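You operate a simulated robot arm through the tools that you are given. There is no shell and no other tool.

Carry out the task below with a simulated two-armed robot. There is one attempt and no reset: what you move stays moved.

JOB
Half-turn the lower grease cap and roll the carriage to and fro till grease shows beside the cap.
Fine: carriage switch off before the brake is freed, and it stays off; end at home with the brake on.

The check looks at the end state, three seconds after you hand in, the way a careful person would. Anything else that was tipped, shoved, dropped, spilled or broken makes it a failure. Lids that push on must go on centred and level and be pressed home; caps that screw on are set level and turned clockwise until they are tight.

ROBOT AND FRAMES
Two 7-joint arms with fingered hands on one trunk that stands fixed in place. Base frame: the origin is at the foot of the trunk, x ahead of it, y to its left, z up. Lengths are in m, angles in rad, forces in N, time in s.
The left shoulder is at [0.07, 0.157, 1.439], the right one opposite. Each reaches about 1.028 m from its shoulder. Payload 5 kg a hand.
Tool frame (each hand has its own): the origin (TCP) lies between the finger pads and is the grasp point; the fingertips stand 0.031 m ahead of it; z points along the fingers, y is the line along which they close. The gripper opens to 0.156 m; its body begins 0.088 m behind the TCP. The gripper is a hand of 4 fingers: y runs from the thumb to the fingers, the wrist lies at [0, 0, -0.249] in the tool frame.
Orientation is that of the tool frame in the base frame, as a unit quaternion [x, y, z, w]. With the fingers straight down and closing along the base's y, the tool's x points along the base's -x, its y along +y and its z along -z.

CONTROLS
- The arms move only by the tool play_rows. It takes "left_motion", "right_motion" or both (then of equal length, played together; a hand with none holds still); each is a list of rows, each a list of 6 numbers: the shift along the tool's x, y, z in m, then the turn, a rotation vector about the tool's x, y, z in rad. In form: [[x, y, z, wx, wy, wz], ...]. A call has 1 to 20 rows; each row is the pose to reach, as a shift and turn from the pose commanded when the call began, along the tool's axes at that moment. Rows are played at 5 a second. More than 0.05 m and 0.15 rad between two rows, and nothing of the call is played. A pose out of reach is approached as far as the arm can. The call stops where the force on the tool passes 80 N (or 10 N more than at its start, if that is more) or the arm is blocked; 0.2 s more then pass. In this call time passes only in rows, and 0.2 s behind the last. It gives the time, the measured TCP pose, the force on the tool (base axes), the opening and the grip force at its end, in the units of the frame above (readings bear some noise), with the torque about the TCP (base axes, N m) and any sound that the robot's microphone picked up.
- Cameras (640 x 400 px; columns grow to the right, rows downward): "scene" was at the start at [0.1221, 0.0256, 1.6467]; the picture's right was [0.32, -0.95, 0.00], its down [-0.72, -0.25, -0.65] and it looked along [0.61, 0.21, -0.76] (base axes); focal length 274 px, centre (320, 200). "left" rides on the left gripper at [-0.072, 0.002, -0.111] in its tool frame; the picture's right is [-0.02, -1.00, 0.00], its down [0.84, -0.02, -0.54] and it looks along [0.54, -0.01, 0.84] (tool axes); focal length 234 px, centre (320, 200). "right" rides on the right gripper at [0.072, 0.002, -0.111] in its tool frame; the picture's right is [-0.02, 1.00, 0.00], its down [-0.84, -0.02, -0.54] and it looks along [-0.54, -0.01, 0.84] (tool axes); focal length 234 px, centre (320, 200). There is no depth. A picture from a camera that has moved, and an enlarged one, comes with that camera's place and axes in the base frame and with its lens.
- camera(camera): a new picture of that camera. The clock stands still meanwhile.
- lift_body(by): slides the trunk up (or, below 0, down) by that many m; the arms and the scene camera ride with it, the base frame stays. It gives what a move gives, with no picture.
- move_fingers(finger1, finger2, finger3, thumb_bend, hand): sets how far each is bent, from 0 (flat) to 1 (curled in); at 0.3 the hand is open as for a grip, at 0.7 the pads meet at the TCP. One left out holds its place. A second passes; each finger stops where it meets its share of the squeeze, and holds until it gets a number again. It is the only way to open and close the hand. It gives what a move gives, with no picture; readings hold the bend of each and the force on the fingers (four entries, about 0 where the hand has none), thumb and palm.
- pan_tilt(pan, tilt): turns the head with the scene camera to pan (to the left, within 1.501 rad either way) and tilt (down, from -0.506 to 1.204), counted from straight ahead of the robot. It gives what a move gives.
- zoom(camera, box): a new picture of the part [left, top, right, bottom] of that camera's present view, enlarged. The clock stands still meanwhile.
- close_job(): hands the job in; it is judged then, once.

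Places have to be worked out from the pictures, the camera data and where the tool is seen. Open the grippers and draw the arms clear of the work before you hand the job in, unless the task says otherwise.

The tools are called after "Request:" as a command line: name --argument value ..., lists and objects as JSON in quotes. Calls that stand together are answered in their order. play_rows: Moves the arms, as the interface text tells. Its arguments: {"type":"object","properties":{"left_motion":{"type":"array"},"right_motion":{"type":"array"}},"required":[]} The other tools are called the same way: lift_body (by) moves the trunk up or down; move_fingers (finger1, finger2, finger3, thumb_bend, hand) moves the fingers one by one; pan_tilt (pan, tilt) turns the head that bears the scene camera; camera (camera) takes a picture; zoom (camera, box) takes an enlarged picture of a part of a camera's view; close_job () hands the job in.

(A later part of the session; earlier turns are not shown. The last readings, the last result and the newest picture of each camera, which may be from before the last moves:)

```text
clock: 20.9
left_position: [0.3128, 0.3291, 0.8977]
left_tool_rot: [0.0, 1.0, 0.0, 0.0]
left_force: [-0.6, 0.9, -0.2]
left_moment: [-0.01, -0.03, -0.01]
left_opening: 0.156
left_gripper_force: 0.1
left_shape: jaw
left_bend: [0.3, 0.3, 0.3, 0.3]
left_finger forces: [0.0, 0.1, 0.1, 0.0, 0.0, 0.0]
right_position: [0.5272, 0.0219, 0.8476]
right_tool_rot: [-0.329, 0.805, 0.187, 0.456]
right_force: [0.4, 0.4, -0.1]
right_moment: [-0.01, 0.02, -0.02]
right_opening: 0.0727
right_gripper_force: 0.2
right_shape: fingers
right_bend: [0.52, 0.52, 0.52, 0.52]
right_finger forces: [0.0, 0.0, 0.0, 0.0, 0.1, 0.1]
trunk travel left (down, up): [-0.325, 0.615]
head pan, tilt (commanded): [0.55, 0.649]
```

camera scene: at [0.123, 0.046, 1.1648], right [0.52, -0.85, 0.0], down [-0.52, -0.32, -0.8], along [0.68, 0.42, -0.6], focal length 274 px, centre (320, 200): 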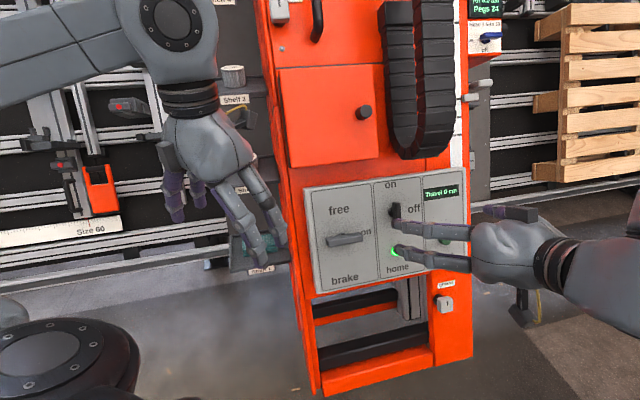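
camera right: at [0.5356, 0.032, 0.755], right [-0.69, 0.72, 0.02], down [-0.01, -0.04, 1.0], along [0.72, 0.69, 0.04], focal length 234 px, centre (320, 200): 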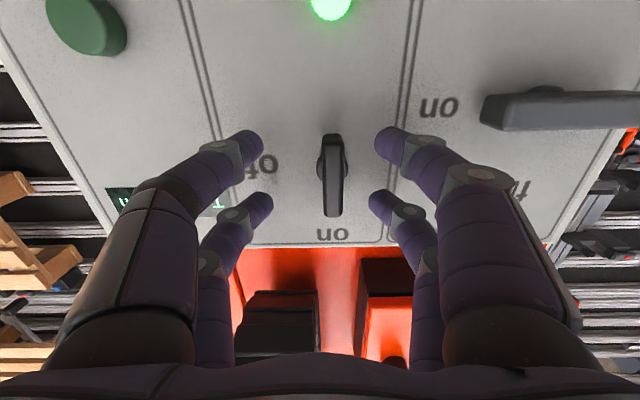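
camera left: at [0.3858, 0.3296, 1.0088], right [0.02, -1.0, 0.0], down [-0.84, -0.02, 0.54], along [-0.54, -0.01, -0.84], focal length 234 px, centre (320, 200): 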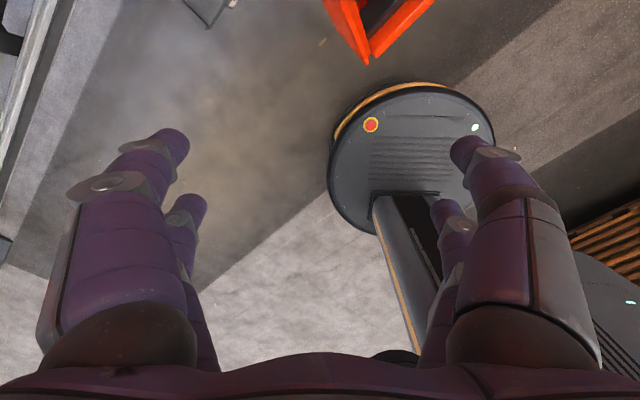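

Request:
lift_body --by 0.25

Request:
play_rows --right_motion '[[0.036, 0, 0.0215, 0, 0, 0], [0.071, 0, 0.043, 0, 0, 0], [0.107, 0, 0.0645, 0, 0, 0], [0.143, 0, 0.086, 0, 0, 0], [0.179, 0, 0.1075, 0, 0, 0], [0.214, 0, 0.129, 0, 0, 0]]'

Request:
pan_tilt --pan 0.5 --tilt 0.85

Request:
camera --camera "right"

Request:
camera --camera "scene"

```text
clock: 23.5
left_position: [0.3138, 0.3276, 1.1478]
left_tool_rot: [0.0, 1.0, 0.0, 0.0]
left_force: [-0.3, 0.4, -1.0]
left_moment: [-0.01, 0.01, -0.02]
left_opening: 0.156
left_gripper_force: 0.1
left_shape: jaw
left_bend: [0.3, 0.3, 0.3, 0.3]
left_finger forces: [0.0, 0.0, 0.0, 0.0, 0.1, 0.1]
right_position: [0.5279, 0.0225, 1.0978]
right_tool_rot: [-0.329, 0.805, 0.186, 0.457]
right_force: [0.2, 0.3, -0.4]
right_moment: [0.0, 0.0, -0.04]
right_opening: 0.073
right_gripper_force: 0.2
right_shape: fingers
right_bend: [0.52, 0.52, 0.52, 0.52]
right_finger forces: [0.0, 0.0, 0.0, 0.0, 0.1, 0.0]
trunk travel left (down, up): [-0.575, 0.365]
head pan, tilt (commanded): [0.55, 0.649]
```

```text
clock: 24.9
left_position: [0.3138, 0.326, 1.148]
left_tool_rot: [0.0, 1.0, 0.001, 0.0]
left_force: [0.9, -0.3, -0.4]
left_moment: [0.05, -0.03, 0.01]
left_opening: 0.156
left_gripper_force: 0.1
left_shape: jaw
left_bend: [0.3, 0.3, 0.3, 0.3]
left_finger forces: [0.0, 0.1, 0.0, 0.0, 0.1, 0.1]
right_position: [0.525, -0.0183, 0.894]
right_tool_rot: [-0.33, 0.806, 0.187, 0.454]
right_force: [-0.5, 0.5, 0.2]
right_moment: [0.04, 0.01, 0.03]
right_opening: 0.0728
right_gripper_force: 0.0
right_shape: fingers
right_bend: [0.52, 0.52, 0.52, 0.52]
right_finger forces: [0.0, 0.0, 0.1, 0.0, 0.0, 0.1]
right hand out of reach, approached as far as the arm can: row 5, 6
trunk travel left (down, up): [-0.575, 0.365]
head pan, tilt (commanded): [0.55, 0.649]
```

```text
clock: 25.6
left_position: [0.3144, 0.3287, 1.1471]
left_tool_rot: [0.001, 1.0, -0.001, 0.001]
left_force: [0.0, 0.1, 0.1]
left_moment: [-0.02, -0.01, 0.0]
left_opening: 0.156
left_gripper_force: 0.0
left_shape: jaw
left_bend: [0.3, 0.3, 0.3, 0.3]
left_finger forces: [0.0, 0.0, 0.0, 0.0, 0.1, 0.0]
right_position: [0.5254, -0.0182, 0.8937]
right_tool_rot: [-0.331, 0.807, 0.186, 0.453]
right_force: [0.2, -0.4, -0.3]
right_moment: [0.01, 0.02, 0.0]
right_opening: 0.0728
right_gripper_force: 0.0
right_shape: fingers
right_bend: [0.52, 0.52, 0.52, 0.52]
right_finger forces: [0.1, 0.1, 0.0, 0.1, 0.1, 0.0]
trunk travel left (down, up): [-0.575, 0.365]
head pan, tilt (commanded): [0.499, 0.85]
```

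```text
taken
camera right: at [0.4304, -0.1087, 0.8889], right [-0.69, 0.72, 0.02], down [-0.01, -0.03, 1.0], along [0.72, 0.69, 0.03], focal length 234 px, centre (320, 200)
```

right: 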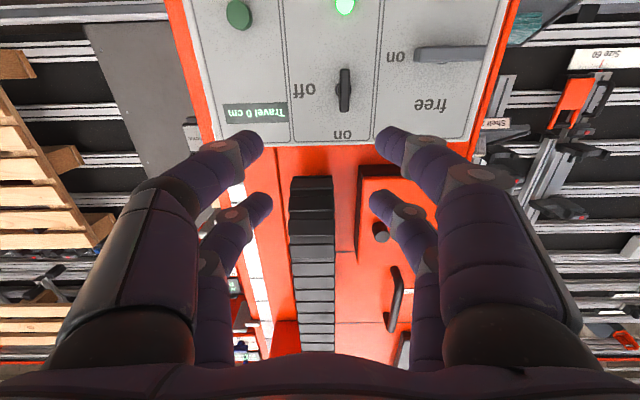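

```text
taken
camera scene: at [0.1178, 0.0387, 1.3981], right [0.48, -0.88, 0.0], down [-0.66, -0.36, -0.66], along [0.58, 0.32, -0.75], focal length 274 px, centre (320, 200)
```

scene: 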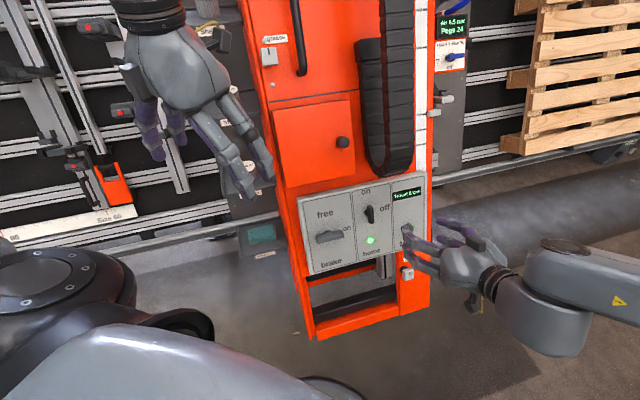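

Raising made it worse, so the limit is about reaching low relative to the shoulder; lowering the trunk is the right way. I raise both hands relative to the shoulders first so nothing comes near the shelves, then lower the trunk.

Request:
play_rows --left_motion '[[0, 0, -0.04, 0, 0, 0], [0, 0, -0.08, 0, 0, 0], [0.01, 0, -0.12, 0, 0, 0], [0.02, 0, -0.16, 0, 0, 0], [0.03, 0, -0.2, 0, 0, 0]]' --right_motion '[[-0.0343, 0, -0.0206, 0, 0, 0], [-0.0686, 0, -0.0412, 0, 0, 0], [-0.1029, 0, -0.0618, 0, 0, 0], [-0.1371, 0, -0.0824, 0, 0, 0], [-0.1714, 0, -0.103, 0, 0, 0]]'

Request:
lift_body --by -0.42

Request:
camera --camera "scene"

Request:
camera --camera "right"

```text
clock: 26.8
left_position: [0.2814, 0.3268, 1.3467]
left_tool_rot: [0.001, 1.0, 0.001, 0.001]
left_force: [-0.8, -0.3, 0.1]
left_moment: [-0.01, -0.04, -0.05]
left_opening: 0.1558
left_gripper_force: 0.1
left_shape: jaw
left_bend: [0.3, 0.3, 0.3, 0.3]
left_finger forces: [0.1, 0.0, 0.1, 0.1, 0.0, 0.0]
right_position: [0.5242, -0.0207, 1.0952]
right_tool_rot: [-0.33, 0.805, 0.187, 0.456]
right_force: [-0.4, -0.7, -0.3]
right_moment: [-0.01, -0.04, 0.01]
right_opening: 0.0728
right_gripper_force: 0.0
right_shape: fingers
right_bend: [0.52, 0.52, 0.52, 0.52]
right_finger forces: [0.1, 0.0, 0.0, 0.0, 0.1, 0.0]
trunk travel left (down, up): [-0.575, 0.365]
head pan, tilt (commanded): [0.499, 0.85]
```

```text
refused: -0.42 is not a number from -0.4 to 0.4
```

```text
taken
camera scene: at [0.1148, 0.0366, 1.3982], right [0.48, -0.88, 0.0], down [-0.66, -0.36, -0.66], along [0.58, 0.32, -0.75], focal length 274 px, centre (320, 200)
```

scene: 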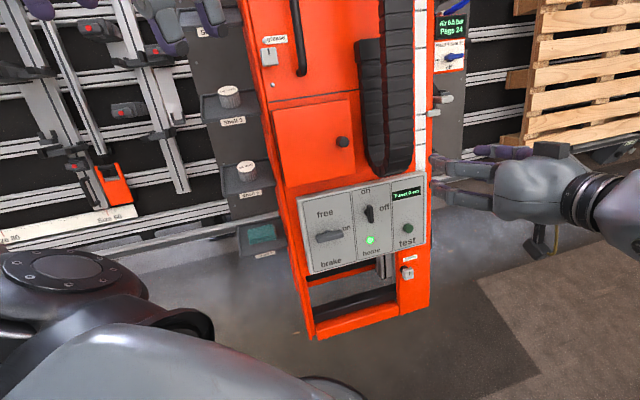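

```text
taken
camera right: at [0.43, -0.111, 1.0891], right [-0.69, 0.72, 0.02], down [-0.01, -0.04, 1.0], along [0.72, 0.69, 0.04], focal length 234 px, centre (320, 200)
```

right: 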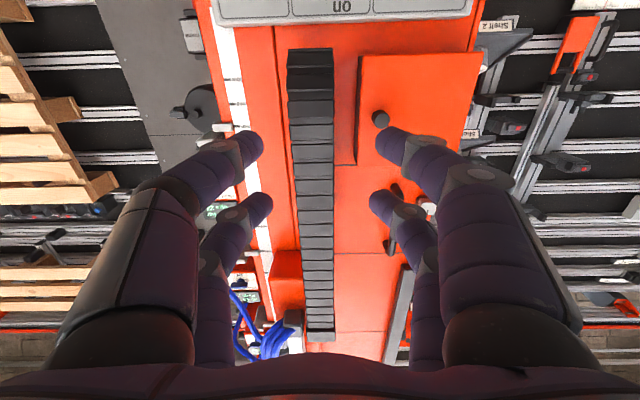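

The hands are clear; the lift only allows 0.4 m per call, so I lower by 0.4.

Request:
lift_body --by -0.4

Request:
camera --camera "scene"

Request:
camera --camera "right"

```text
clock: 30.6
left_position: [0.2845, 0.3279, 0.9451]
left_tool_rot: [0.0, 1.0, 0.0, -0.001]
left_force: [-0.4, 0.1, -0.5]
left_moment: [0.02, 0.01, 0.03]
left_opening: 0.1561
left_gripper_force: 0.0
left_shape: jaw
left_bend: [0.3, 0.3, 0.3, 0.3]
left_finger forces: [0.0, 0.1, 0.1, 0.0, 0.0, 0.1]
right_position: [0.5265, -0.018, 0.693]
right_tool_rot: [-0.328, 0.805, 0.186, 0.457]
right_force: [-0.2, -0.5, -0.2]
right_moment: [0.03, -0.03, -0.02]
right_opening: 0.0727
right_gripper_force: 0.0
right_shape: fingers
right_bend: [0.52, 0.52, 0.52, 0.52]
right_finger forces: [0.0, 0.0, 0.0, 0.0, 0.1, 0.1]
trunk travel left (down, up): [-0.175, 0.765]
head pan, tilt (commanded): [0.499, 0.85]
```

```text
taken
camera scene: at [0.1175, 0.038, 0.9982], right [0.48, -0.88, 0.0], down [-0.66, -0.36, -0.66], along [0.58, 0.32, -0.75], focal length 274 px, centre (320, 200)
```

scene: 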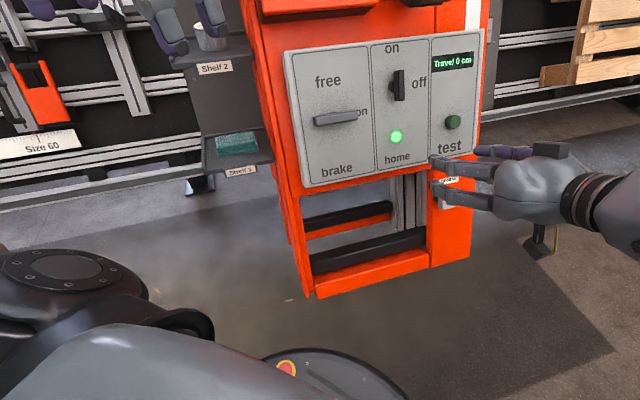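

```text
taken
camera right: at [0.4322, -0.1097, 0.6882], right [-0.69, 0.72, 0.02], down [-0.01, -0.04, 1.0], along [0.72, 0.69, 0.04], focal length 234 px, centre (320, 200)
```

right: 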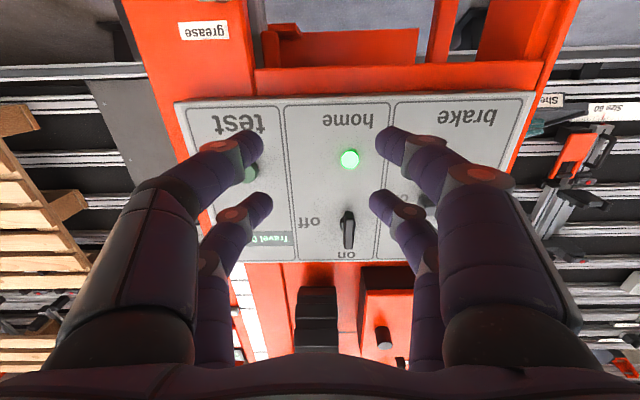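

Good view. I move the hand up along the panel to line up with the switch, then in to about 6 cm in front of its fin.

Request:
play_rows --right_motion '[[-0.03, 0.007, 0, 0, 0, 0], [-0.06, 0.014, 0, 0, 0, 0], [-0.09, 0.022, 0, 0, 0, 0], [-0.12, 0.029, 0, 0, 0, 0], [-0.15, 0.036, 0, 0, 0, 0], [-0.15, 0.036, 0.03, 0, 0, 0], [-0.15, 0.036, 0.06, 0, 0, 0], [-0.15, 0.036, 0.0886, 0, 0, 0]]'

Request:
camera --camera "right"

Request:
camera --camera "scene"

```text
clock: 32.4
left_position: [0.2866, 0.3279, 0.9445]
left_tool_rot: [0.0, 1.0, 0.0, -0.001]
left_force: [-0.3, -0.4, -0.6]
left_moment: [0.01, 0.04, 0.03]
left_opening: 0.1559
left_gripper_force: 0.1
left_shape: jaw
left_bend: [0.3, 0.3, 0.3, 0.3]
left_finger forces: [0.0, 0.1, 0.0, 0.1, 0.0, 0.0]
right_position: [0.6118, 0.1151, 0.7766]
right_tool_rot: [-0.328, 0.806, 0.186, 0.457]
right_force: [-1.0, -0.5, 0.5]
right_moment: [-0.04, -0.01, 0.01]
right_opening: 0.0728
right_gripper_force: 0.0
right_shape: fingers
right_bend: [0.52, 0.52, 0.52, 0.52]
right_finger forces: [0.0, 0.1, 0.0, 0.0, 0.0, 0.0]
trunk travel left (down, up): [-0.175, 0.765]
head pan, tilt (commanded): [0.499, 0.85]
```

```text
taken
camera right: at [0.517, 0.0236, 0.7704], right [-0.69, 0.72, 0.02], down [-0.01, -0.04, 1.0], along [0.72, 0.69, 0.04], focal length 234 px, centre (320, 200)
```

right: 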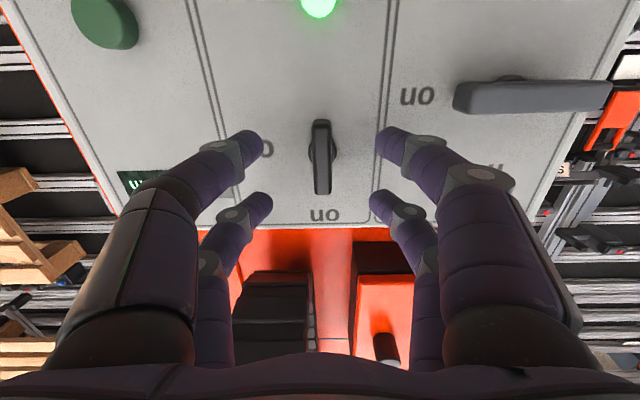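

```text
taken
camera scene: at [0.1182, 0.0382, 0.9981], right [0.48, -0.88, 0.0], down [-0.66, -0.36, -0.66], along [0.58, 0.32, -0.75], focal length 274 px, centre (320, 200)
```

scene: 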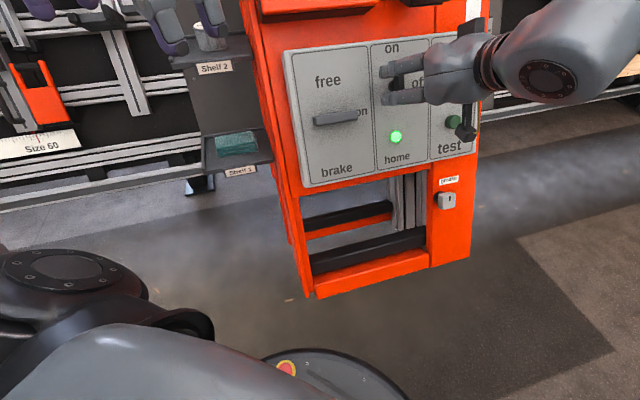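

Aligned with no reach problem now. I advance 0.05 m so the pads straddle the fin.

Request:
play_rows --right_motion '[[0, 0, 0.02, 0, 0, 0], [0, 0, 0.04, 0, 0, 0], [0, 0, 0.053, 0, 0, 0]]'

Request:
camera --camera "right"

Request:
zoom --camera "scene" --box '[360, 20, 500, 120]'

```text
clock: 33.3
left_position: [0.2776, 0.3247, 0.9483]
left_tool_rot: [-0.001, 1.0, 0.003, 0.004]
left_force: [-0.8, -0.2, 0.2]
left_moment: [-0.01, -0.04, 0.02]
left_opening: 0.156
left_gripper_force: 0.1
left_shape: jaw
left_bend: [0.3, 0.3, 0.3, 0.3]
left_finger forces: [0.0, 0.0, 0.1, 0.0, 0.1, 0.0]
right_position: [0.6339, 0.1425, 0.757]
right_tool_rot: [-0.33, 0.804, 0.189, 0.458]
right_force: [-58.0, -58.7, 20.2]
right_moment: [0.71, -0.39, -0.4]
right_opening: 0.0709
right_gripper_force: 41.4
right_shape: fingers
right_bend: [0.52, 0.5, 0.46, 0.52]
right_finger forces: [11.7, 30.9, 40.1, 0.0, 0.5, 0.0]
trunk travel left (down, up): [-0.175, 0.765]
head pan, tilt (commanded): [0.499, 0.85]
stopped in row 3 (right hand): the force on the tool passed its limit at 82 N (the readings are from after the stop); the commanded pose is now the measured one
```

```text
taken
camera right: at [0.54, 0.0513, 0.7509], right [-0.69, 0.72, 0.02], down [-0.01, -0.05, 1.0], along [0.72, 0.69, 0.04], focal length 234 px, centre (320, 200)
```

right: 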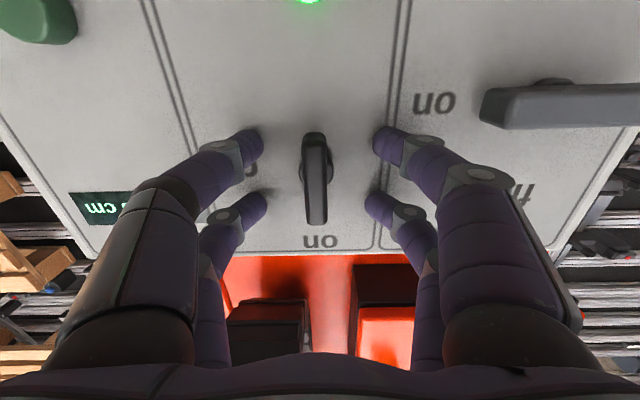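

```text
4.00 times, centred on (430, 70) of scene
camera zoom: at [0.1102, 0.0324, 0.9996], right [0.47, -0.88, 0.0], down [-0.66, -0.35, -0.67], along [0.59, 0.32, -0.75], focal length 1098 px, centre (-120, 720)
```

zoom: 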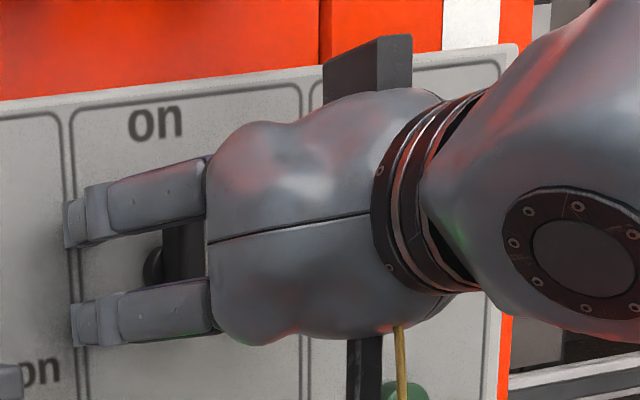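

The fingertips reached the panel face (TCP is then about 5.5 cm off it), so the call stopped itself. I back off 1.2 cm and then close on the fin.

Request:
play_rows --right_motion '[[0, 0, -0.006, 0, 0, 0], [0, 0, -0.012, 0, 0, 0]]'

Request:
move_fingers --hand "right" --finger1 0.62 --finger2 0.62 --finger3 0.62 --thumb_bend 0.62

Request:
camera --camera "right"

Request:
zoom --camera "scene" --box '[360, 20, 500, 120]'

```text
clock: 33.9
left_position: [0.2827, 0.3302, 0.9449]
left_tool_rot: [-0.002, 1.0, 0.0, 0.001]
left_force: [-0.3, -0.4, -0.4]
left_moment: [-0.01, 0.02, 0.01]
left_opening: 0.1561
left_gripper_force: 0.0
left_shape: jaw
left_bend: [0.3, 0.3, 0.3, 0.3]
left_finger forces: [0.0, 0.0, 0.0, 0.1, 0.0, 0.1]
right_position: [0.6331, 0.1402, 0.7571]
right_tool_rot: [-0.331, 0.804, 0.189, 0.456]
right_force: [-4.4, -5.1, 7.5]
right_moment: [0.43, -0.17, 0.12]
right_opening: 0.0723
right_gripper_force: 4.7
right_shape: fingers
right_bend: [0.52, 0.53, 0.51, 0.52]
right_finger forces: [0.1, 7.6, 2.0, 0.0, 0.0, 0.1]
trunk travel left (down, up): [-0.175, 0.765]
head pan, tilt (commanded): [0.499, 0.85]
```

```text
clock: 34.9
left_position: [0.284, 0.3284, 0.944]
left_tool_rot: [-0.001, 1.0, 0.0, 0.0]
left_force: [0.1, -0.3, 0.5]
left_moment: [0.0, -0.04, 0.0]
left_opening: 0.1563
left_gripper_force: 0.1
left_shape: jaw
left_bend: [0.3, 0.3, 0.3, 0.3]
left_finger forces: [0.0, 0.0, 0.1, 0.0, 0.0, 0.1]
right_position: [0.634, 0.1401, 0.7557]
right_tool_rot: [-0.33, 0.805, 0.187, 0.456]
right_force: [-0.3, -0.1, -0.4]
right_moment: [0.0, -0.01, 0.03]
right_opening: 0.0347
right_gripper_force: 0.1
right_shape: fingers
right_bend: [0.62, 0.62, 0.62, 0.62]
right_finger forces: [0.1, 0.0, 0.0, 0.0, 0.1, 0.0]
trunk travel left (down, up): [-0.175, 0.765]
head pan, tilt (commanded): [0.499, 0.85]
```

```text
taken
camera right: at [0.539, 0.048, 0.7505], right [-0.69, 0.72, 0.02], down [-0.01, -0.04, 1.0], along [0.72, 0.69, 0.03], focal length 234 px, centre (320, 200)
```

right: 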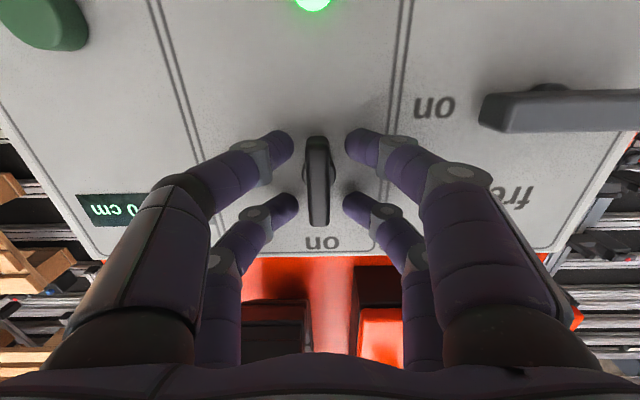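

```text
4.00 times, centred on (430, 70) of scene
camera zoom: at [0.1175, 0.0379, 0.9981], right [0.48, -0.88, 0.0], down [-0.66, -0.36, -0.66], along [0.58, 0.32, -0.75], focal length 1098 px, centre (-120, 720)
```

zoom: 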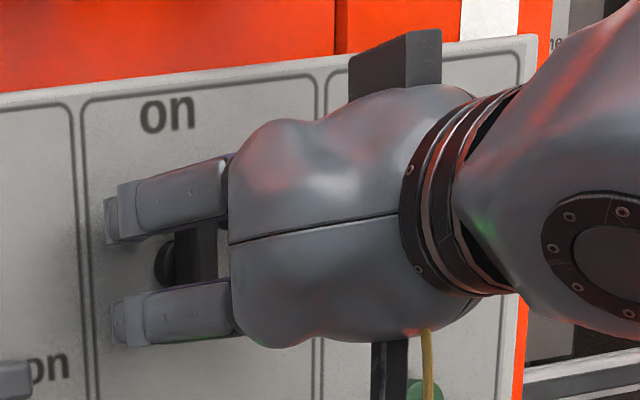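

Force is nil now and the fin sits between both finger pairs. I close to grip it.

Request:
move_fingers --hand "right" --finger1 0.7 --finger2 0.7 --finger3 0.7 --thumb_bend 0.7

Request:
camera --camera "right"

Request:
zoom --camera "scene" --box '[360, 20, 500, 120]'

```text
clock: 35.9
left_position: [0.2841, 0.3289, 0.9442]
left_tool_rot: [-0.001, 1.0, 0.0, -0.001]
left_force: [-0.5, -0.8, -0.1]
left_moment: [-0.01, 0.02, -0.01]
left_opening: 0.156
left_gripper_force: 0.1
left_shape: jaw
left_bend: [0.3, 0.3, 0.3, 0.3]
left_finger forces: [0.0, 0.0, 0.0, 0.0, 0.1, 0.0]
right_position: [0.6336, 0.1397, 0.756]
right_tool_rot: [-0.33, 0.805, 0.188, 0.456]
right_force: [3.6, 0.1, -0.2]
right_moment: [0.01, -0.07, 0.0]
right_opening: 0.0145
right_gripper_force: 6.4
right_shape: fingers
right_bend: [0.67, 0.67, 0.67, 0.68]
right_finger forces: [2.4, 2.7, 2.8, 0.0, 4.5, 0.0]
trunk travel left (down, up): [-0.175, 0.765]
head pan, tilt (commanded): [0.499, 0.85]
```

```text
taken
camera right: at [0.5393, 0.0478, 0.7504], right [-0.69, 0.72, 0.02], down [-0.01, -0.04, 1.0], along [0.72, 0.69, 0.03], focal length 234 px, centre (320, 200)
```

right: 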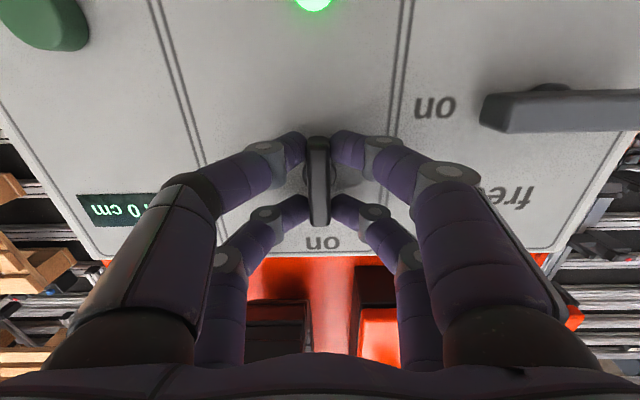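

```text
4.00 times, centred on (430, 70) of scene
camera zoom: at [0.1178, 0.0379, 0.9981], right [0.48, -0.88, 0.0], down [-0.66, -0.36, -0.66], along [0.58, 0.32, -0.75], focal length 1098 px, centre (-120, 720)
```

zoom: 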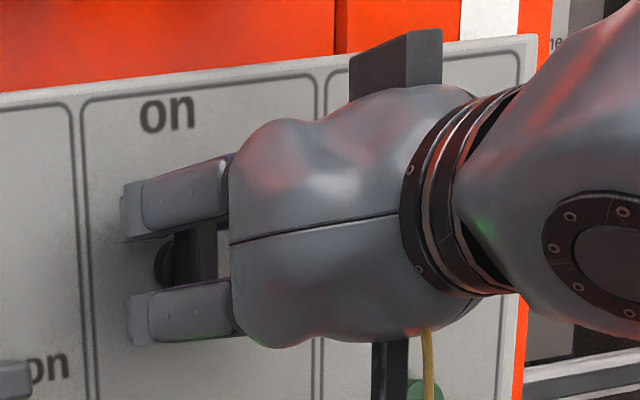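

The fin is held (opening 1.45 cm). I turn clockwise about the tool axis, first by 0.7 rad, and check.

Request:
play_rows --right_motion '[[0, 0, 0, 0, 0, 0.14], [0, 0, 0, 0, 0, 0.28], [0, 0, 0, 0, 0, 0.42], [0, 0, 0, 0, 0, 0.56], [0, 0, 0, 0, 0, 0.7]]'

Request:
camera --camera "right"

Request:
zoom --camera "scene" --box '[340, 20, 500, 150]'

```text
clock: 37.1
left_position: [0.2844, 0.3274, 0.9454]
left_tool_rot: [-0.001, 1.0, 0.001, 0.0]
left_force: [0.5, -0.3, 0.6]
left_moment: [0.01, -0.02, 0.0]
left_opening: 0.1559
left_gripper_force: 0.0
left_shape: jaw
left_bend: [0.3, 0.3, 0.3, 0.3]
left_finger forces: [0.0, 0.1, 0.0, 0.0, 0.0, 0.1]
right_position: [0.6377, 0.1365, 0.7597]
right_tool_rot: [-0.031, 0.869, 0.333, 0.365]
right_force: [17.1, -19.6, 16.2]
right_moment: [-0.82, -0.89, -0.1]
right_opening: 0.0219
right_gripper_force: 18.1
right_shape: fingers
right_bend: [0.7, 0.63, 0.7, 0.65]
right_finger forces: [0.0, 7.1, 0.1, 0.0, 28.7, 0.1]
trunk travel left (down, up): [-0.175, 0.765]
head pan, tilt (commanded): [0.499, 0.85]
```

```text
taken
camera right: at [0.5165, 0.0841, 0.769], right [-0.28, 0.77, 0.57], down [0.29, -0.5, 0.82], along [0.92, 0.39, -0.08], focal length 234 px, centre (320, 200)
```

right: 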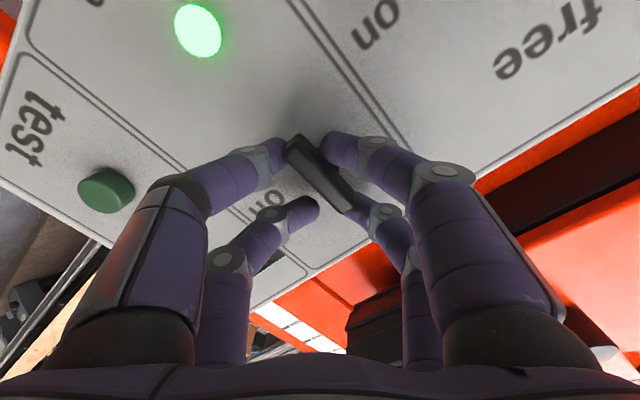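

```text
3.08 times, centred on (420, 85) of scene
camera zoom: at [0.1177, 0.0357, 0.9984], right [0.48, -0.88, 0.0], down [-0.66, -0.36, -0.66], along [0.58, 0.32, -0.75], focal length 845 px, centre (12, 554)
```

zoom: 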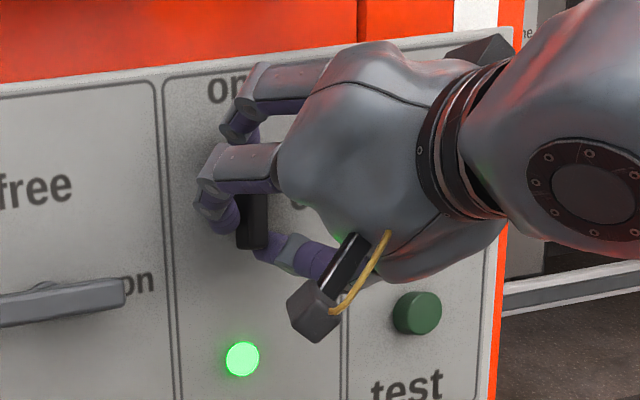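

The fin has not followed; the grip was too light and the hand slipped around it. I turn back, then squeeze harder before turning again.

Request:
play_rows --right_motion '[[0, 0, 0, 0, 0, -0.14], [0, 0, 0, 0, 0, -0.28], [0, 0, 0, 0, 0, -0.42], [0, 0, 0, 0, 0, -0.56], [0, 0, 0, 0, 0, -0.7]]'

Request:
move_fingers --hand "right" --finger1 0.9 --finger2 0.9 --finger3 0.9 --thumb_bend 0.9

Request:
camera --camera "right"

```text
clock: 38.3
left_position: [0.2822, 0.3289, 0.9438]
left_tool_rot: [-0.002, 1.0, 0.001, 0.001]
left_force: [-0.2, -0.5, 0.2]
left_moment: [0.03, -0.01, -0.01]
left_opening: 0.1559
left_gripper_force: 0.0
left_shape: jaw
left_bend: [0.3, 0.3, 0.3, 0.3]
left_finger forces: [0.1, 0.0, 0.0, 0.0, 0.0, 0.1]
right_position: [0.6348, 0.1415, 0.7616]
right_tool_rot: [-0.33, 0.803, 0.188, 0.459]
right_force: [19.3, 2.5, 33.2]
right_moment: [0.21, -0.74, -0.44]
right_opening: 0.0205
right_gripper_force: 22.8
right_shape: fingers
right_bend: [0.7, 0.64, 0.7, 0.66]
right_finger forces: [0.0, 28.6, 0.0, 0.1, 16.9, 0.1]
trunk travel left (down, up): [-0.175, 0.765]
head pan, tilt (commanded): [0.499, 0.85]
```

```text
clock: 39.3
left_position: [0.2838, 0.3289, 0.9448]
left_tool_rot: [-0.001, 1.0, 0.0, 0.0]
left_force: [-0.8, 0.7, -0.6]
left_moment: [0.0, 0.0, 0.0]
left_opening: 0.1559
left_gripper_force: 0.0
left_shape: jaw
left_bend: [0.3, 0.3, 0.3, 0.3]
left_finger forces: [0.0, 0.0, 0.0, 0.0, 0.0, 0.1]
right_position: [0.6363, 0.1409, 0.7604]
right_tool_rot: [-0.329, 0.804, 0.189, 0.458]
right_force: [24.8, 11.5, 29.7]
right_moment: [0.88, -0.9, 0.04]
right_opening: 0.0167
right_gripper_force: 35.1
right_shape: fingers
right_bend: [0.73, 0.64, 0.76, 0.57]
right_finger forces: [9.4, 30.9, 7.1, 0.0, 23.2, 0.0]
trunk travel left (down, up): [-0.175, 0.765]
head pan, tilt (commanded): [0.499, 0.85]
```

```text
taken
camera right: at [0.5412, 0.0489, 0.7542], right [-0.69, 0.72, 0.02], down [-0.01, -0.05, 1.0], along [0.72, 0.69, 0.04], focal length 234 px, centre (320, 200)
```

right: 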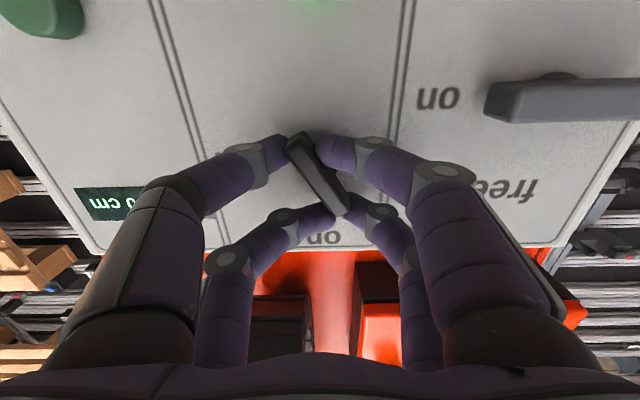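

The fin seems now cocked relative to the hand. I check from the scene camera what the fin and lamp look like.

Request:
zoom --camera "scene" --box '[330, 20, 490, 150]'

Request:
zoom --camera "right" --box '[220, 80, 420, 260]'

```text
3.08 times, centred on (410, 85) of scene
camera zoom: at [0.1171, 0.0382, 0.9982], right [0.48, -0.88, 0.0], down [-0.66, -0.36, -0.66], along [0.58, 0.32, -0.75], focal length 845 px, centre (43, 554)
```

zoom: 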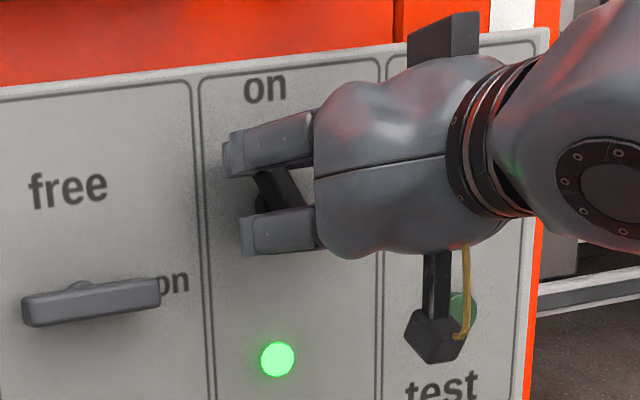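

```text
2.22 times, centred on (320, 170) of right
camera zoom: at [0.5412, 0.0489, 0.7542], right [-0.69, 0.72, 0.02], down [-0.01, -0.05, 1.0], along [0.72, 0.69, 0.04], focal length 520 px, centre (320, 267)
```

zoom: 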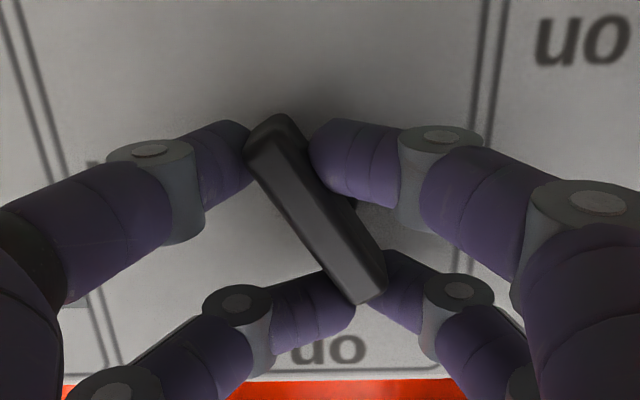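

The fin has turned about 40° counter-clockwise from "on" with little torque, whereas clockwise it resisted about 1 N·m — so the stop lies clockwise and the symmetric fin reaches the "off" line by turning the other way. I loosen, align the hand to the fin and regrip before turning further.

Request:
move_fingers --hand "right" --finger1 0.58 --finger2 0.58 --finger3 0.58 --thumb_bend 0.58

Request:
zoom --camera "right" --box '[220, 0, 420, 260]'

Request:
zoom --camera "scene" --box '[330, 20, 490, 150]'

```text
clock: 40.3
left_position: [0.2842, 0.3284, 0.944]
left_tool_rot: [-0.001, 1.0, 0.0, 0.0]
left_force: [-0.4, 0.5, -0.1]
left_moment: [-0.01, 0.04, 0.01]
left_opening: 0.1559
left_gripper_force: 0.1
left_shape: jaw
left_bend: [0.3, 0.3, 0.3, 0.3]
left_finger forces: [0.1, 0.0, 0.0, 0.0, 0.0, 0.0]
right_position: [0.6341, 0.1394, 0.7553]
right_tool_rot: [-0.33, 0.806, 0.187, 0.455]
right_force: [-2.0, -1.8, 0.7]
right_moment: [0.02, 0.0, 0.04]
right_opening: 0.0526
right_gripper_force: 1.1
right_shape: fingers
right_bend: [0.57, 0.58, 0.57, 0.57]
right_finger forces: [0.0, 2.7, 0.4, 0.0, 0.0, 0.0]
trunk travel left (down, up): [-0.175, 0.765]
head pan, tilt (commanded): [0.499, 0.85]
```

```text
1.54 times, centred on (320, 130) of right
camera zoom: at [0.5394, 0.0479, 0.7507], right [-0.69, 0.72, 0.02], down [-0.01, -0.04, 1.0], along [0.72, 0.69, 0.03], focal length 360 px, centre (320, 308)
```

zoom: 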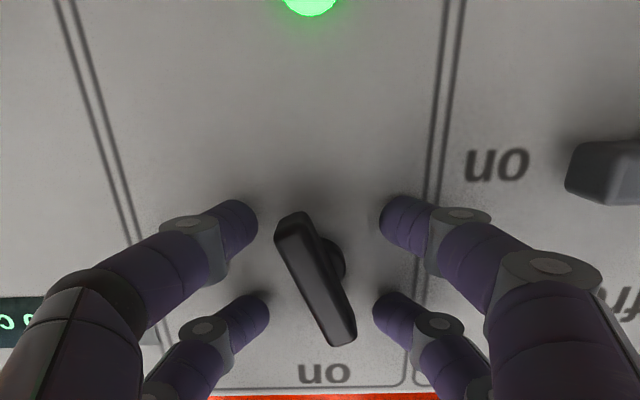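

```text
3.08 times, centred on (410, 85) of scene
camera zoom: at [0.1174, 0.0376, 0.9981], right [0.48, -0.88, 0.0], down [-0.66, -0.36, -0.66], along [0.58, 0.32, -0.75], focal length 845 px, centre (43, 554)
```

zoom: 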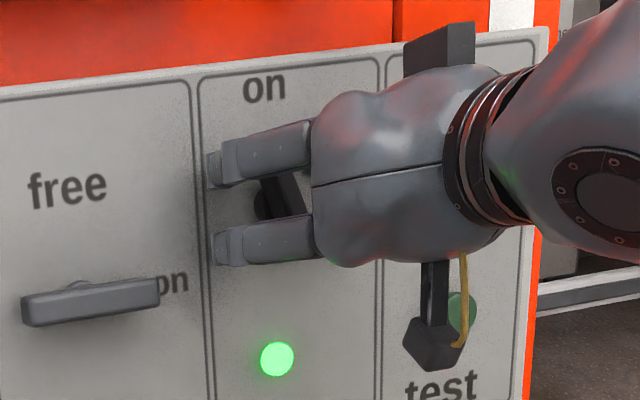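

The fin stays about 30° counter-clockwise of "on". I turn the open hand by -0.55 rad to match and grip firmly.

Request:
play_rows --right_motion '[[0, 0, 0, 0, 0, -0.14], [0, 0, 0, 0, 0, -0.28], [0, 0, 0, 0, 0, -0.42], [0, 0, 0, 0, 0, -0.55]]'

Request:
zoom --camera "right" --box '[200, 60, 440, 260]'

Request:
move_fingers --hand "right" --finger1 0.8 --finger2 0.8 --finger3 0.8 --thumb_bend 0.8

Request:
zoom --camera "right" --box '[200, 60, 440, 260]'

```text
clock: 41.3
left_position: [0.2828, 0.3281, 0.9451]
left_tool_rot: [-0.001, 1.0, 0.0, 0.0]
left_force: [-0.1, 0.2, 0.2]
left_moment: [0.06, 0.02, -0.03]
left_opening: 0.1559
left_gripper_force: 0.0
left_shape: jaw
left_bend: [0.3, 0.3, 0.3, 0.3]
left_finger forces: [0.0, 0.1, 0.0, 0.0, 0.0, 0.0]
right_position: [0.635, 0.1405, 0.7576]
right_tool_rot: [-0.537, 0.685, 0.056, 0.489]
right_force: [-2.9, -3.8, 1.8]
right_moment: [0.1, -0.08, -0.14]
right_opening: 0.0524
right_gripper_force: 1.6
right_shape: fingers
right_bend: [0.57, 0.57, 0.57, 0.57]
right_finger forces: [0.0, 0.0, 3.9, 0.1, 0.0, 0.1]
trunk travel left (down, up): [-0.175, 0.765]
head pan, tilt (commanded): [0.499, 0.85]
```

```text
2.00 times, centred on (320, 160) of right
camera zoom: at [0.5697, 0.0241, 0.76], right [-0.79, 0.43, -0.43], down [-0.36, 0.23, 0.9], along [0.49, 0.87, -0.03], focal length 468 px, centre (320, 280)
```

zoom: 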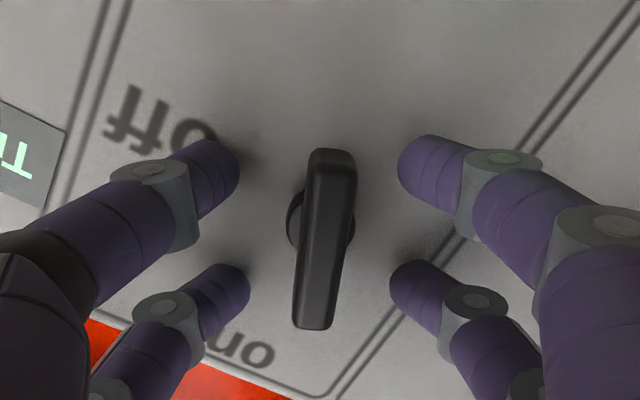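

```text
clock: 42.3
left_position: [0.284, 0.329, 0.9435]
left_tool_rot: [-0.001, 1.0, 0.0, 0.0]
left_force: [-0.7, 0.3, 0.0]
left_moment: [-0.01, 0.0, 0.0]
left_opening: 0.1558
left_gripper_force: 0.0
left_shape: jaw
left_bend: [0.3, 0.3, 0.3, 0.3]
left_finger forces: [0.0, 0.1, 0.1, 0.0, 0.0, 0.0]
right_position: [0.6345, 0.1395, 0.7574]
right_tool_rot: [-0.536, 0.686, 0.057, 0.49]
right_force: [12.4, 4.7, 1.6]
right_moment: [0.17, -0.19, 0.0]
right_opening: 0.0126
right_gripper_force: 20.3
right_shape: fingers
right_bend: [0.65, 0.68, 0.66, 0.68]
right_finger forces: [8.7, 7.2, 8.9, 0.1, 15.4, 0.2]
trunk travel left (down, up): [-0.175, 0.765]
head pan, tilt (commanded): [0.499, 0.85]
```

```text
2.00 times, centred on (320, 160) of right
camera zoom: at [0.5708, 0.0249, 0.7595], right [-0.79, 0.43, -0.43], down [-0.36, 0.23, 0.9], along [0.49, 0.87, -0.03], focal length 468 px, centre (320, 280)
```

zoom: 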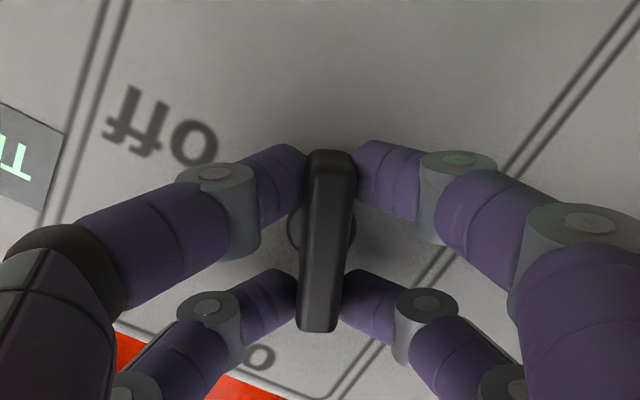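

Now held squarely with 20 N. To be sure about the direction I turn clockwise with this firm grip, just slightly past the "on" line, and see whether the fin follows.

Request:
play_rows --right_motion '[[0, 0, 0, 0, 0, 0.14], [0, 0, 0, 0, 0, 0.28], [0, 0, 0, 0, 0, 0.42], [0, 0, 0, 0, 0, 0.56], [0, 0, 0, 0, 0, 0.7], [0, 0, 0, 0, 0, 0.8]]'

Request:
zoom --camera "right" --box '[200, 60, 440, 260]'

Request:
zoom --camera "scene" --box '[330, 20, 490, 150]'

```text
clock: 43.7
left_position: [0.2846, 0.3273, 0.9451]
left_tool_rot: [-0.001, 1.0, 0.0, 0.0]
left_force: [0.0, 0.4, -0.1]
left_moment: [0.0, -0.01, 0.02]
left_opening: 0.1559
left_gripper_force: 0.1
left_shape: jaw
left_bend: [0.3, 0.3, 0.3, 0.3]
left_finger forces: [0.1, 0.0, 0.0, 0.1, 0.0, 0.0]
right_position: [0.6347, 0.1378, 0.7561]
right_tool_rot: [-0.225, 0.841, 0.242, 0.428]
right_force: [10.3, -8.9, 4.1]
right_moment: [-0.73, -1.04, 0.47]
right_opening: 0.0129
right_gripper_force: 28.6
right_shape: fingers
right_bend: [0.69, 0.62, 0.7, 0.65]
right_finger forces: [3.1, 19.0, 2.8, 0.1, 32.2, 0.0]
trunk travel left (down, up): [-0.175, 0.765]
head pan, tilt (commanded): [0.499, 0.85]
```

```text
2.00 times, centred on (320, 160) of right
camera zoom: at [0.528, 0.0598, 0.7527], right [-0.57, 0.78, 0.23], down [0.12, -0.2, 0.97], along [0.81, 0.59, 0.02], focal length 468 px, centre (320, 280)
```

zoom: 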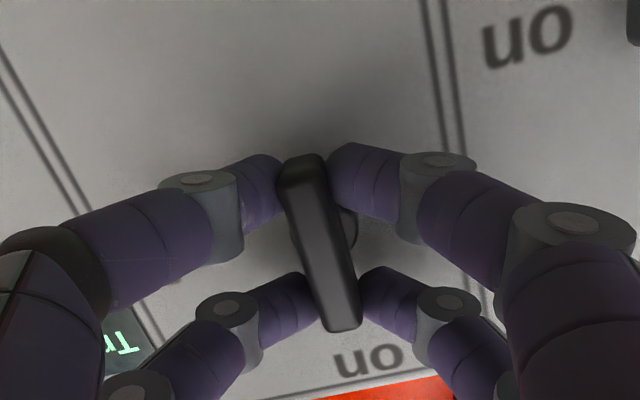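

```text
3.08 times, centred on (410, 85) of scene
camera zoom: at [0.1179, 0.0371, 0.9981], right [0.48, -0.88, 0.0], down [-0.66, -0.36, -0.66], along [0.58, 0.32, -0.75], focal length 845 px, centre (43, 554)
```

zoom: 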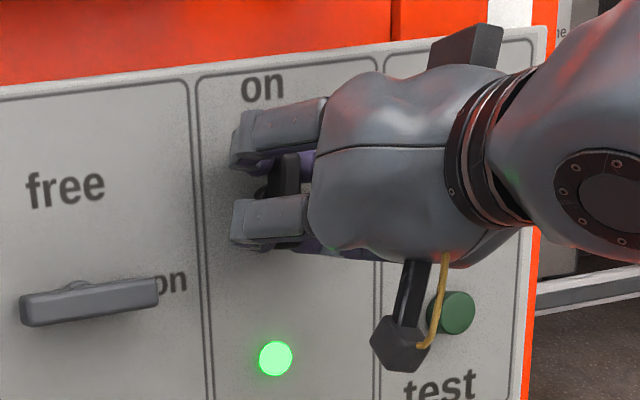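

With a firm grip the fin stops dead at "on" clockwise (1.3 N·m), so "off" is reached counter-clockwise. I turn counter-clockwise now.

Request:
play_rows --right_motion '[[0, 0, 0, 0, 0, -0.14], [0, 0, 0, 0, 0, -0.28], [0, 0, 0, 0, 0, -0.42], [0, 0, 0, 0, 0, -0.56], [0, 0, 0, 0, 0, -0.7], [0, 0, 0, 0, 0, -0.84], [0, 0, 0, 0, 0, -0.98], [0, 0, 0, 0, 0, -1.12], [0, 0, 0, 0, 0, -1.26], [0, 0, 0, 0, 0, -1.4]]'

Request:
zoom --camera "right" --box '[200, 60, 440, 260]'

Request:
zoom --camera "scene" --box '[330, 20, 490, 150]'

```text
clock: 45.9
left_position: [0.284, 0.329, 0.9448]
left_tool_rot: [-0.001, 1.0, 0.0, 0.0]
left_force: [-0.4, 0.9, -0.1]
left_moment: [-0.01, 0.02, -0.02]
left_opening: 0.1563
left_gripper_force: 0.0
left_shape: jaw
left_bend: [0.3, 0.3, 0.3, 0.3]
left_finger forces: [0.0, 0.1, 0.1, 0.0, 0.0, 0.0]
right_position: [0.6337, 0.1414, 0.7568]
right_tool_rot: [0.716, -0.495, 0.09, -0.484]
right_force: [7.7, -0.3, 4.1]
right_moment: [0.01, -0.14, -0.19]
right_opening: 0.0125
right_gripper_force: 21.7
right_shape: fingers
right_bend: [0.65, 0.67, 0.66, 0.67]
right_finger forces: [10.2, 7.0, 8.9, 0.1, 16.8, 0.0]
trunk travel left (down, up): [-0.175, 0.765]
head pan, tilt (commanded): [0.499, 0.85]
```

```text
2.00 times, centred on (320, 160) of right
camera zoom: at [0.6016, 0.0152, 0.7863], right [-0.63, -0.02, -0.77], down [-0.73, 0.34, 0.59], along [0.25, 0.94, -0.23], focal length 468 px, centre (320, 280)
```

zoom: 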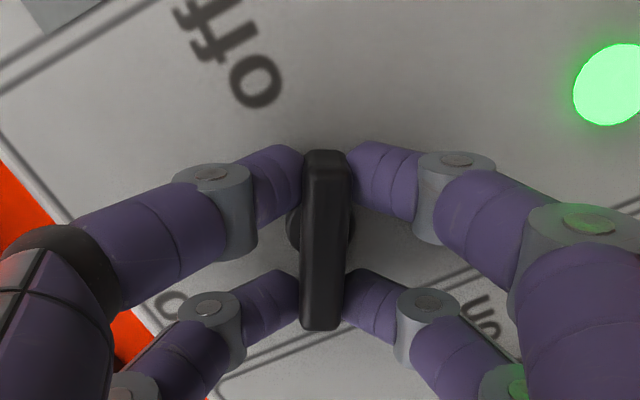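

```text
3.08 times, centred on (410, 85) of scene
camera zoom: at [0.1179, 0.0377, 0.9981], right [0.48, -0.88, 0.0], down [-0.66, -0.36, -0.66], along [0.58, 0.32, -0.75], focal length 845 px, centre (43, 554)
```

zoom: 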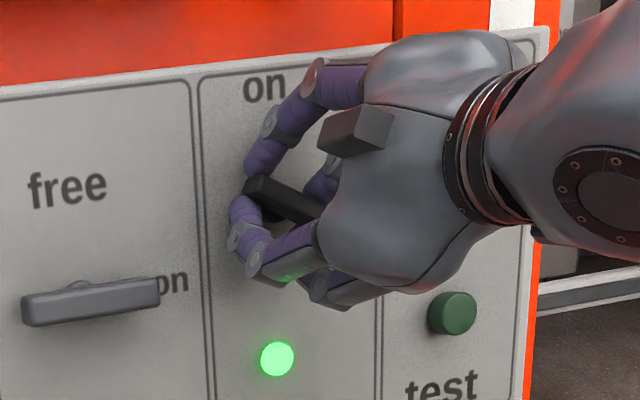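

The fin follows, now about 65° round, its end approaching "off". I continue the last ~25° and watch for the stop.

Request:
play_rows --right_motion '[[0, 0, 0, 0, 0, -0.1], [0, 0, 0, 0, 0, -0.2], [0, 0, 0, 0, 0, -0.3], [0, 0, 0, 0, 0, -0.4], [0, 0, 0, 0, 0, -0.5]]'

Request:
zoom --camera "right" --box '[200, 60, 440, 260]'

Request:
zoom --camera "scene" --box '[330, 20, 490, 150]'

```text
clock: 47.1
left_position: [0.2831, 0.3279, 0.9446]
left_tool_rot: [-0.001, 1.0, 0.0, 0.0]
left_force: [-0.1, 0.6, 0.4]
left_moment: [-0.01, -0.01, 0.02]
left_opening: 0.1561
left_gripper_force: 0.0
left_shape: jaw
left_bend: [0.3, 0.3, 0.3, 0.3]
left_finger forces: [0.1, 0.1, 0.1, 0.1, 0.0, 0.0]
right_position: [0.6338, 0.1407, 0.757]
right_tool_rot: [0.815, -0.303, 0.207, -0.448]
right_force: [4.6, 1.3, 6.5]
right_moment: [0.05, -0.2, -0.18]
right_opening: 0.0126
right_gripper_force: 21.9
right_shape: fingers
right_bend: [0.65, 0.67, 0.66, 0.71]
right_finger forces: [10.8, 7.2, 8.1, 0.0, 17.0, 0.1]
trunk travel left (down, up): [-0.175, 0.765]
head pan, tilt (commanded): [0.499, 0.85]
```

```text
2.00 times, centred on (320, 160) of right
camera zoom: at [0.6188, 0.0234, 0.8162], right [-0.33, -0.4, -0.86], down [-0.94, 0.25, 0.24], along [0.12, 0.88, -0.46], focal length 468 px, centre (320, 280)
```

zoom: 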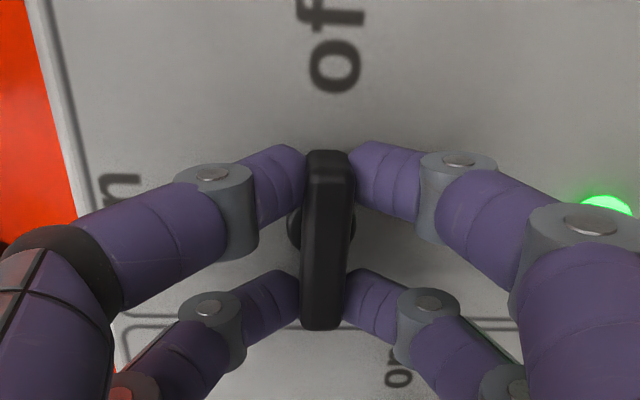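

```text
3.08 times, centred on (410, 85) of scene
camera zoom: at [0.1174, 0.0378, 0.9982], right [0.48, -0.88, 0.0], down [-0.66, -0.36, -0.66], along [0.58, 0.32, -0.75], focal length 845 px, centre (43, 554)
```

zoom: 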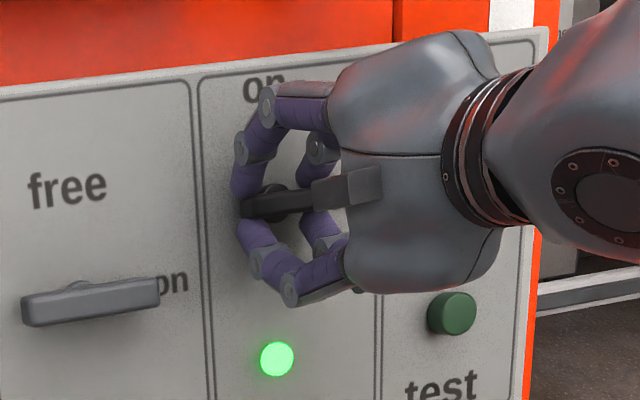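

The fin now points straight at "off" (about 90–95° from "on"). I nudge a little further to see if this is the stop.

Request:
play_rows --right_motion '[[0, 0, 0, 0, 0, -0.07], [0, 0, 0, 0, 0, -0.14]]'

Request:
zoom --camera "right" --box '[200, 60, 440, 260]'

```text
clock: 47.7
left_position: [0.2826, 0.328, 0.9448]
left_tool_rot: [-0.001, 1.0, 0.0, 0.0]
left_force: [0.4, -0.2, 0.9]
left_moment: [0.01, 0.0, 0.02]
left_opening: 0.1559
left_gripper_force: 0.0
left_shape: jaw
left_bend: [0.3, 0.3, 0.3, 0.3]
left_finger forces: [0.0, 0.0, 0.1, 0.0, 0.0, 0.1]
right_position: [0.6344, 0.1391, 0.7564]
right_tool_rot: [0.835, -0.246, 0.238, -0.431]
right_force: [2.7, 1.9, 6.6]
right_moment: [0.36, 0.23, -0.27]
right_opening: 0.0129
right_gripper_force: 23.8
right_shape: fingers
right_bend: [0.63, 0.69, 0.64, 0.72]
right_finger forces: [14.2, 5.5, 14.6, 0.0, 13.1, 0.1]
trunk travel left (down, up): [-0.175, 0.765]
head pan, tilt (commanded): [0.499, 0.85]
```

```text
2.00 times, centred on (320, 160) of right
camera zoom: at [0.6216, 0.0281, 0.8246], right [-0.22, -0.49, -0.84], down [-0.97, 0.2, 0.14], along [0.1, 0.85, -0.52], focal length 468 px, centre (320, 280)
```

zoom: 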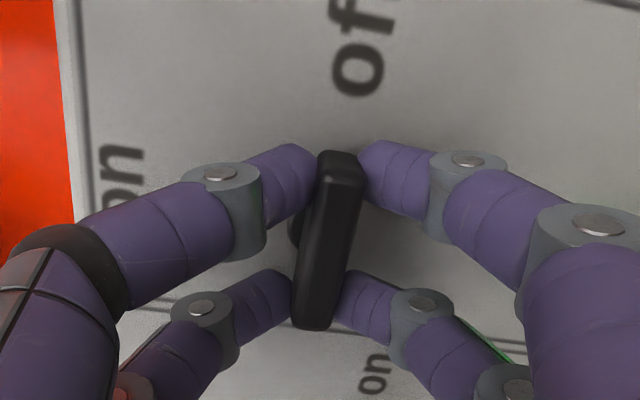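

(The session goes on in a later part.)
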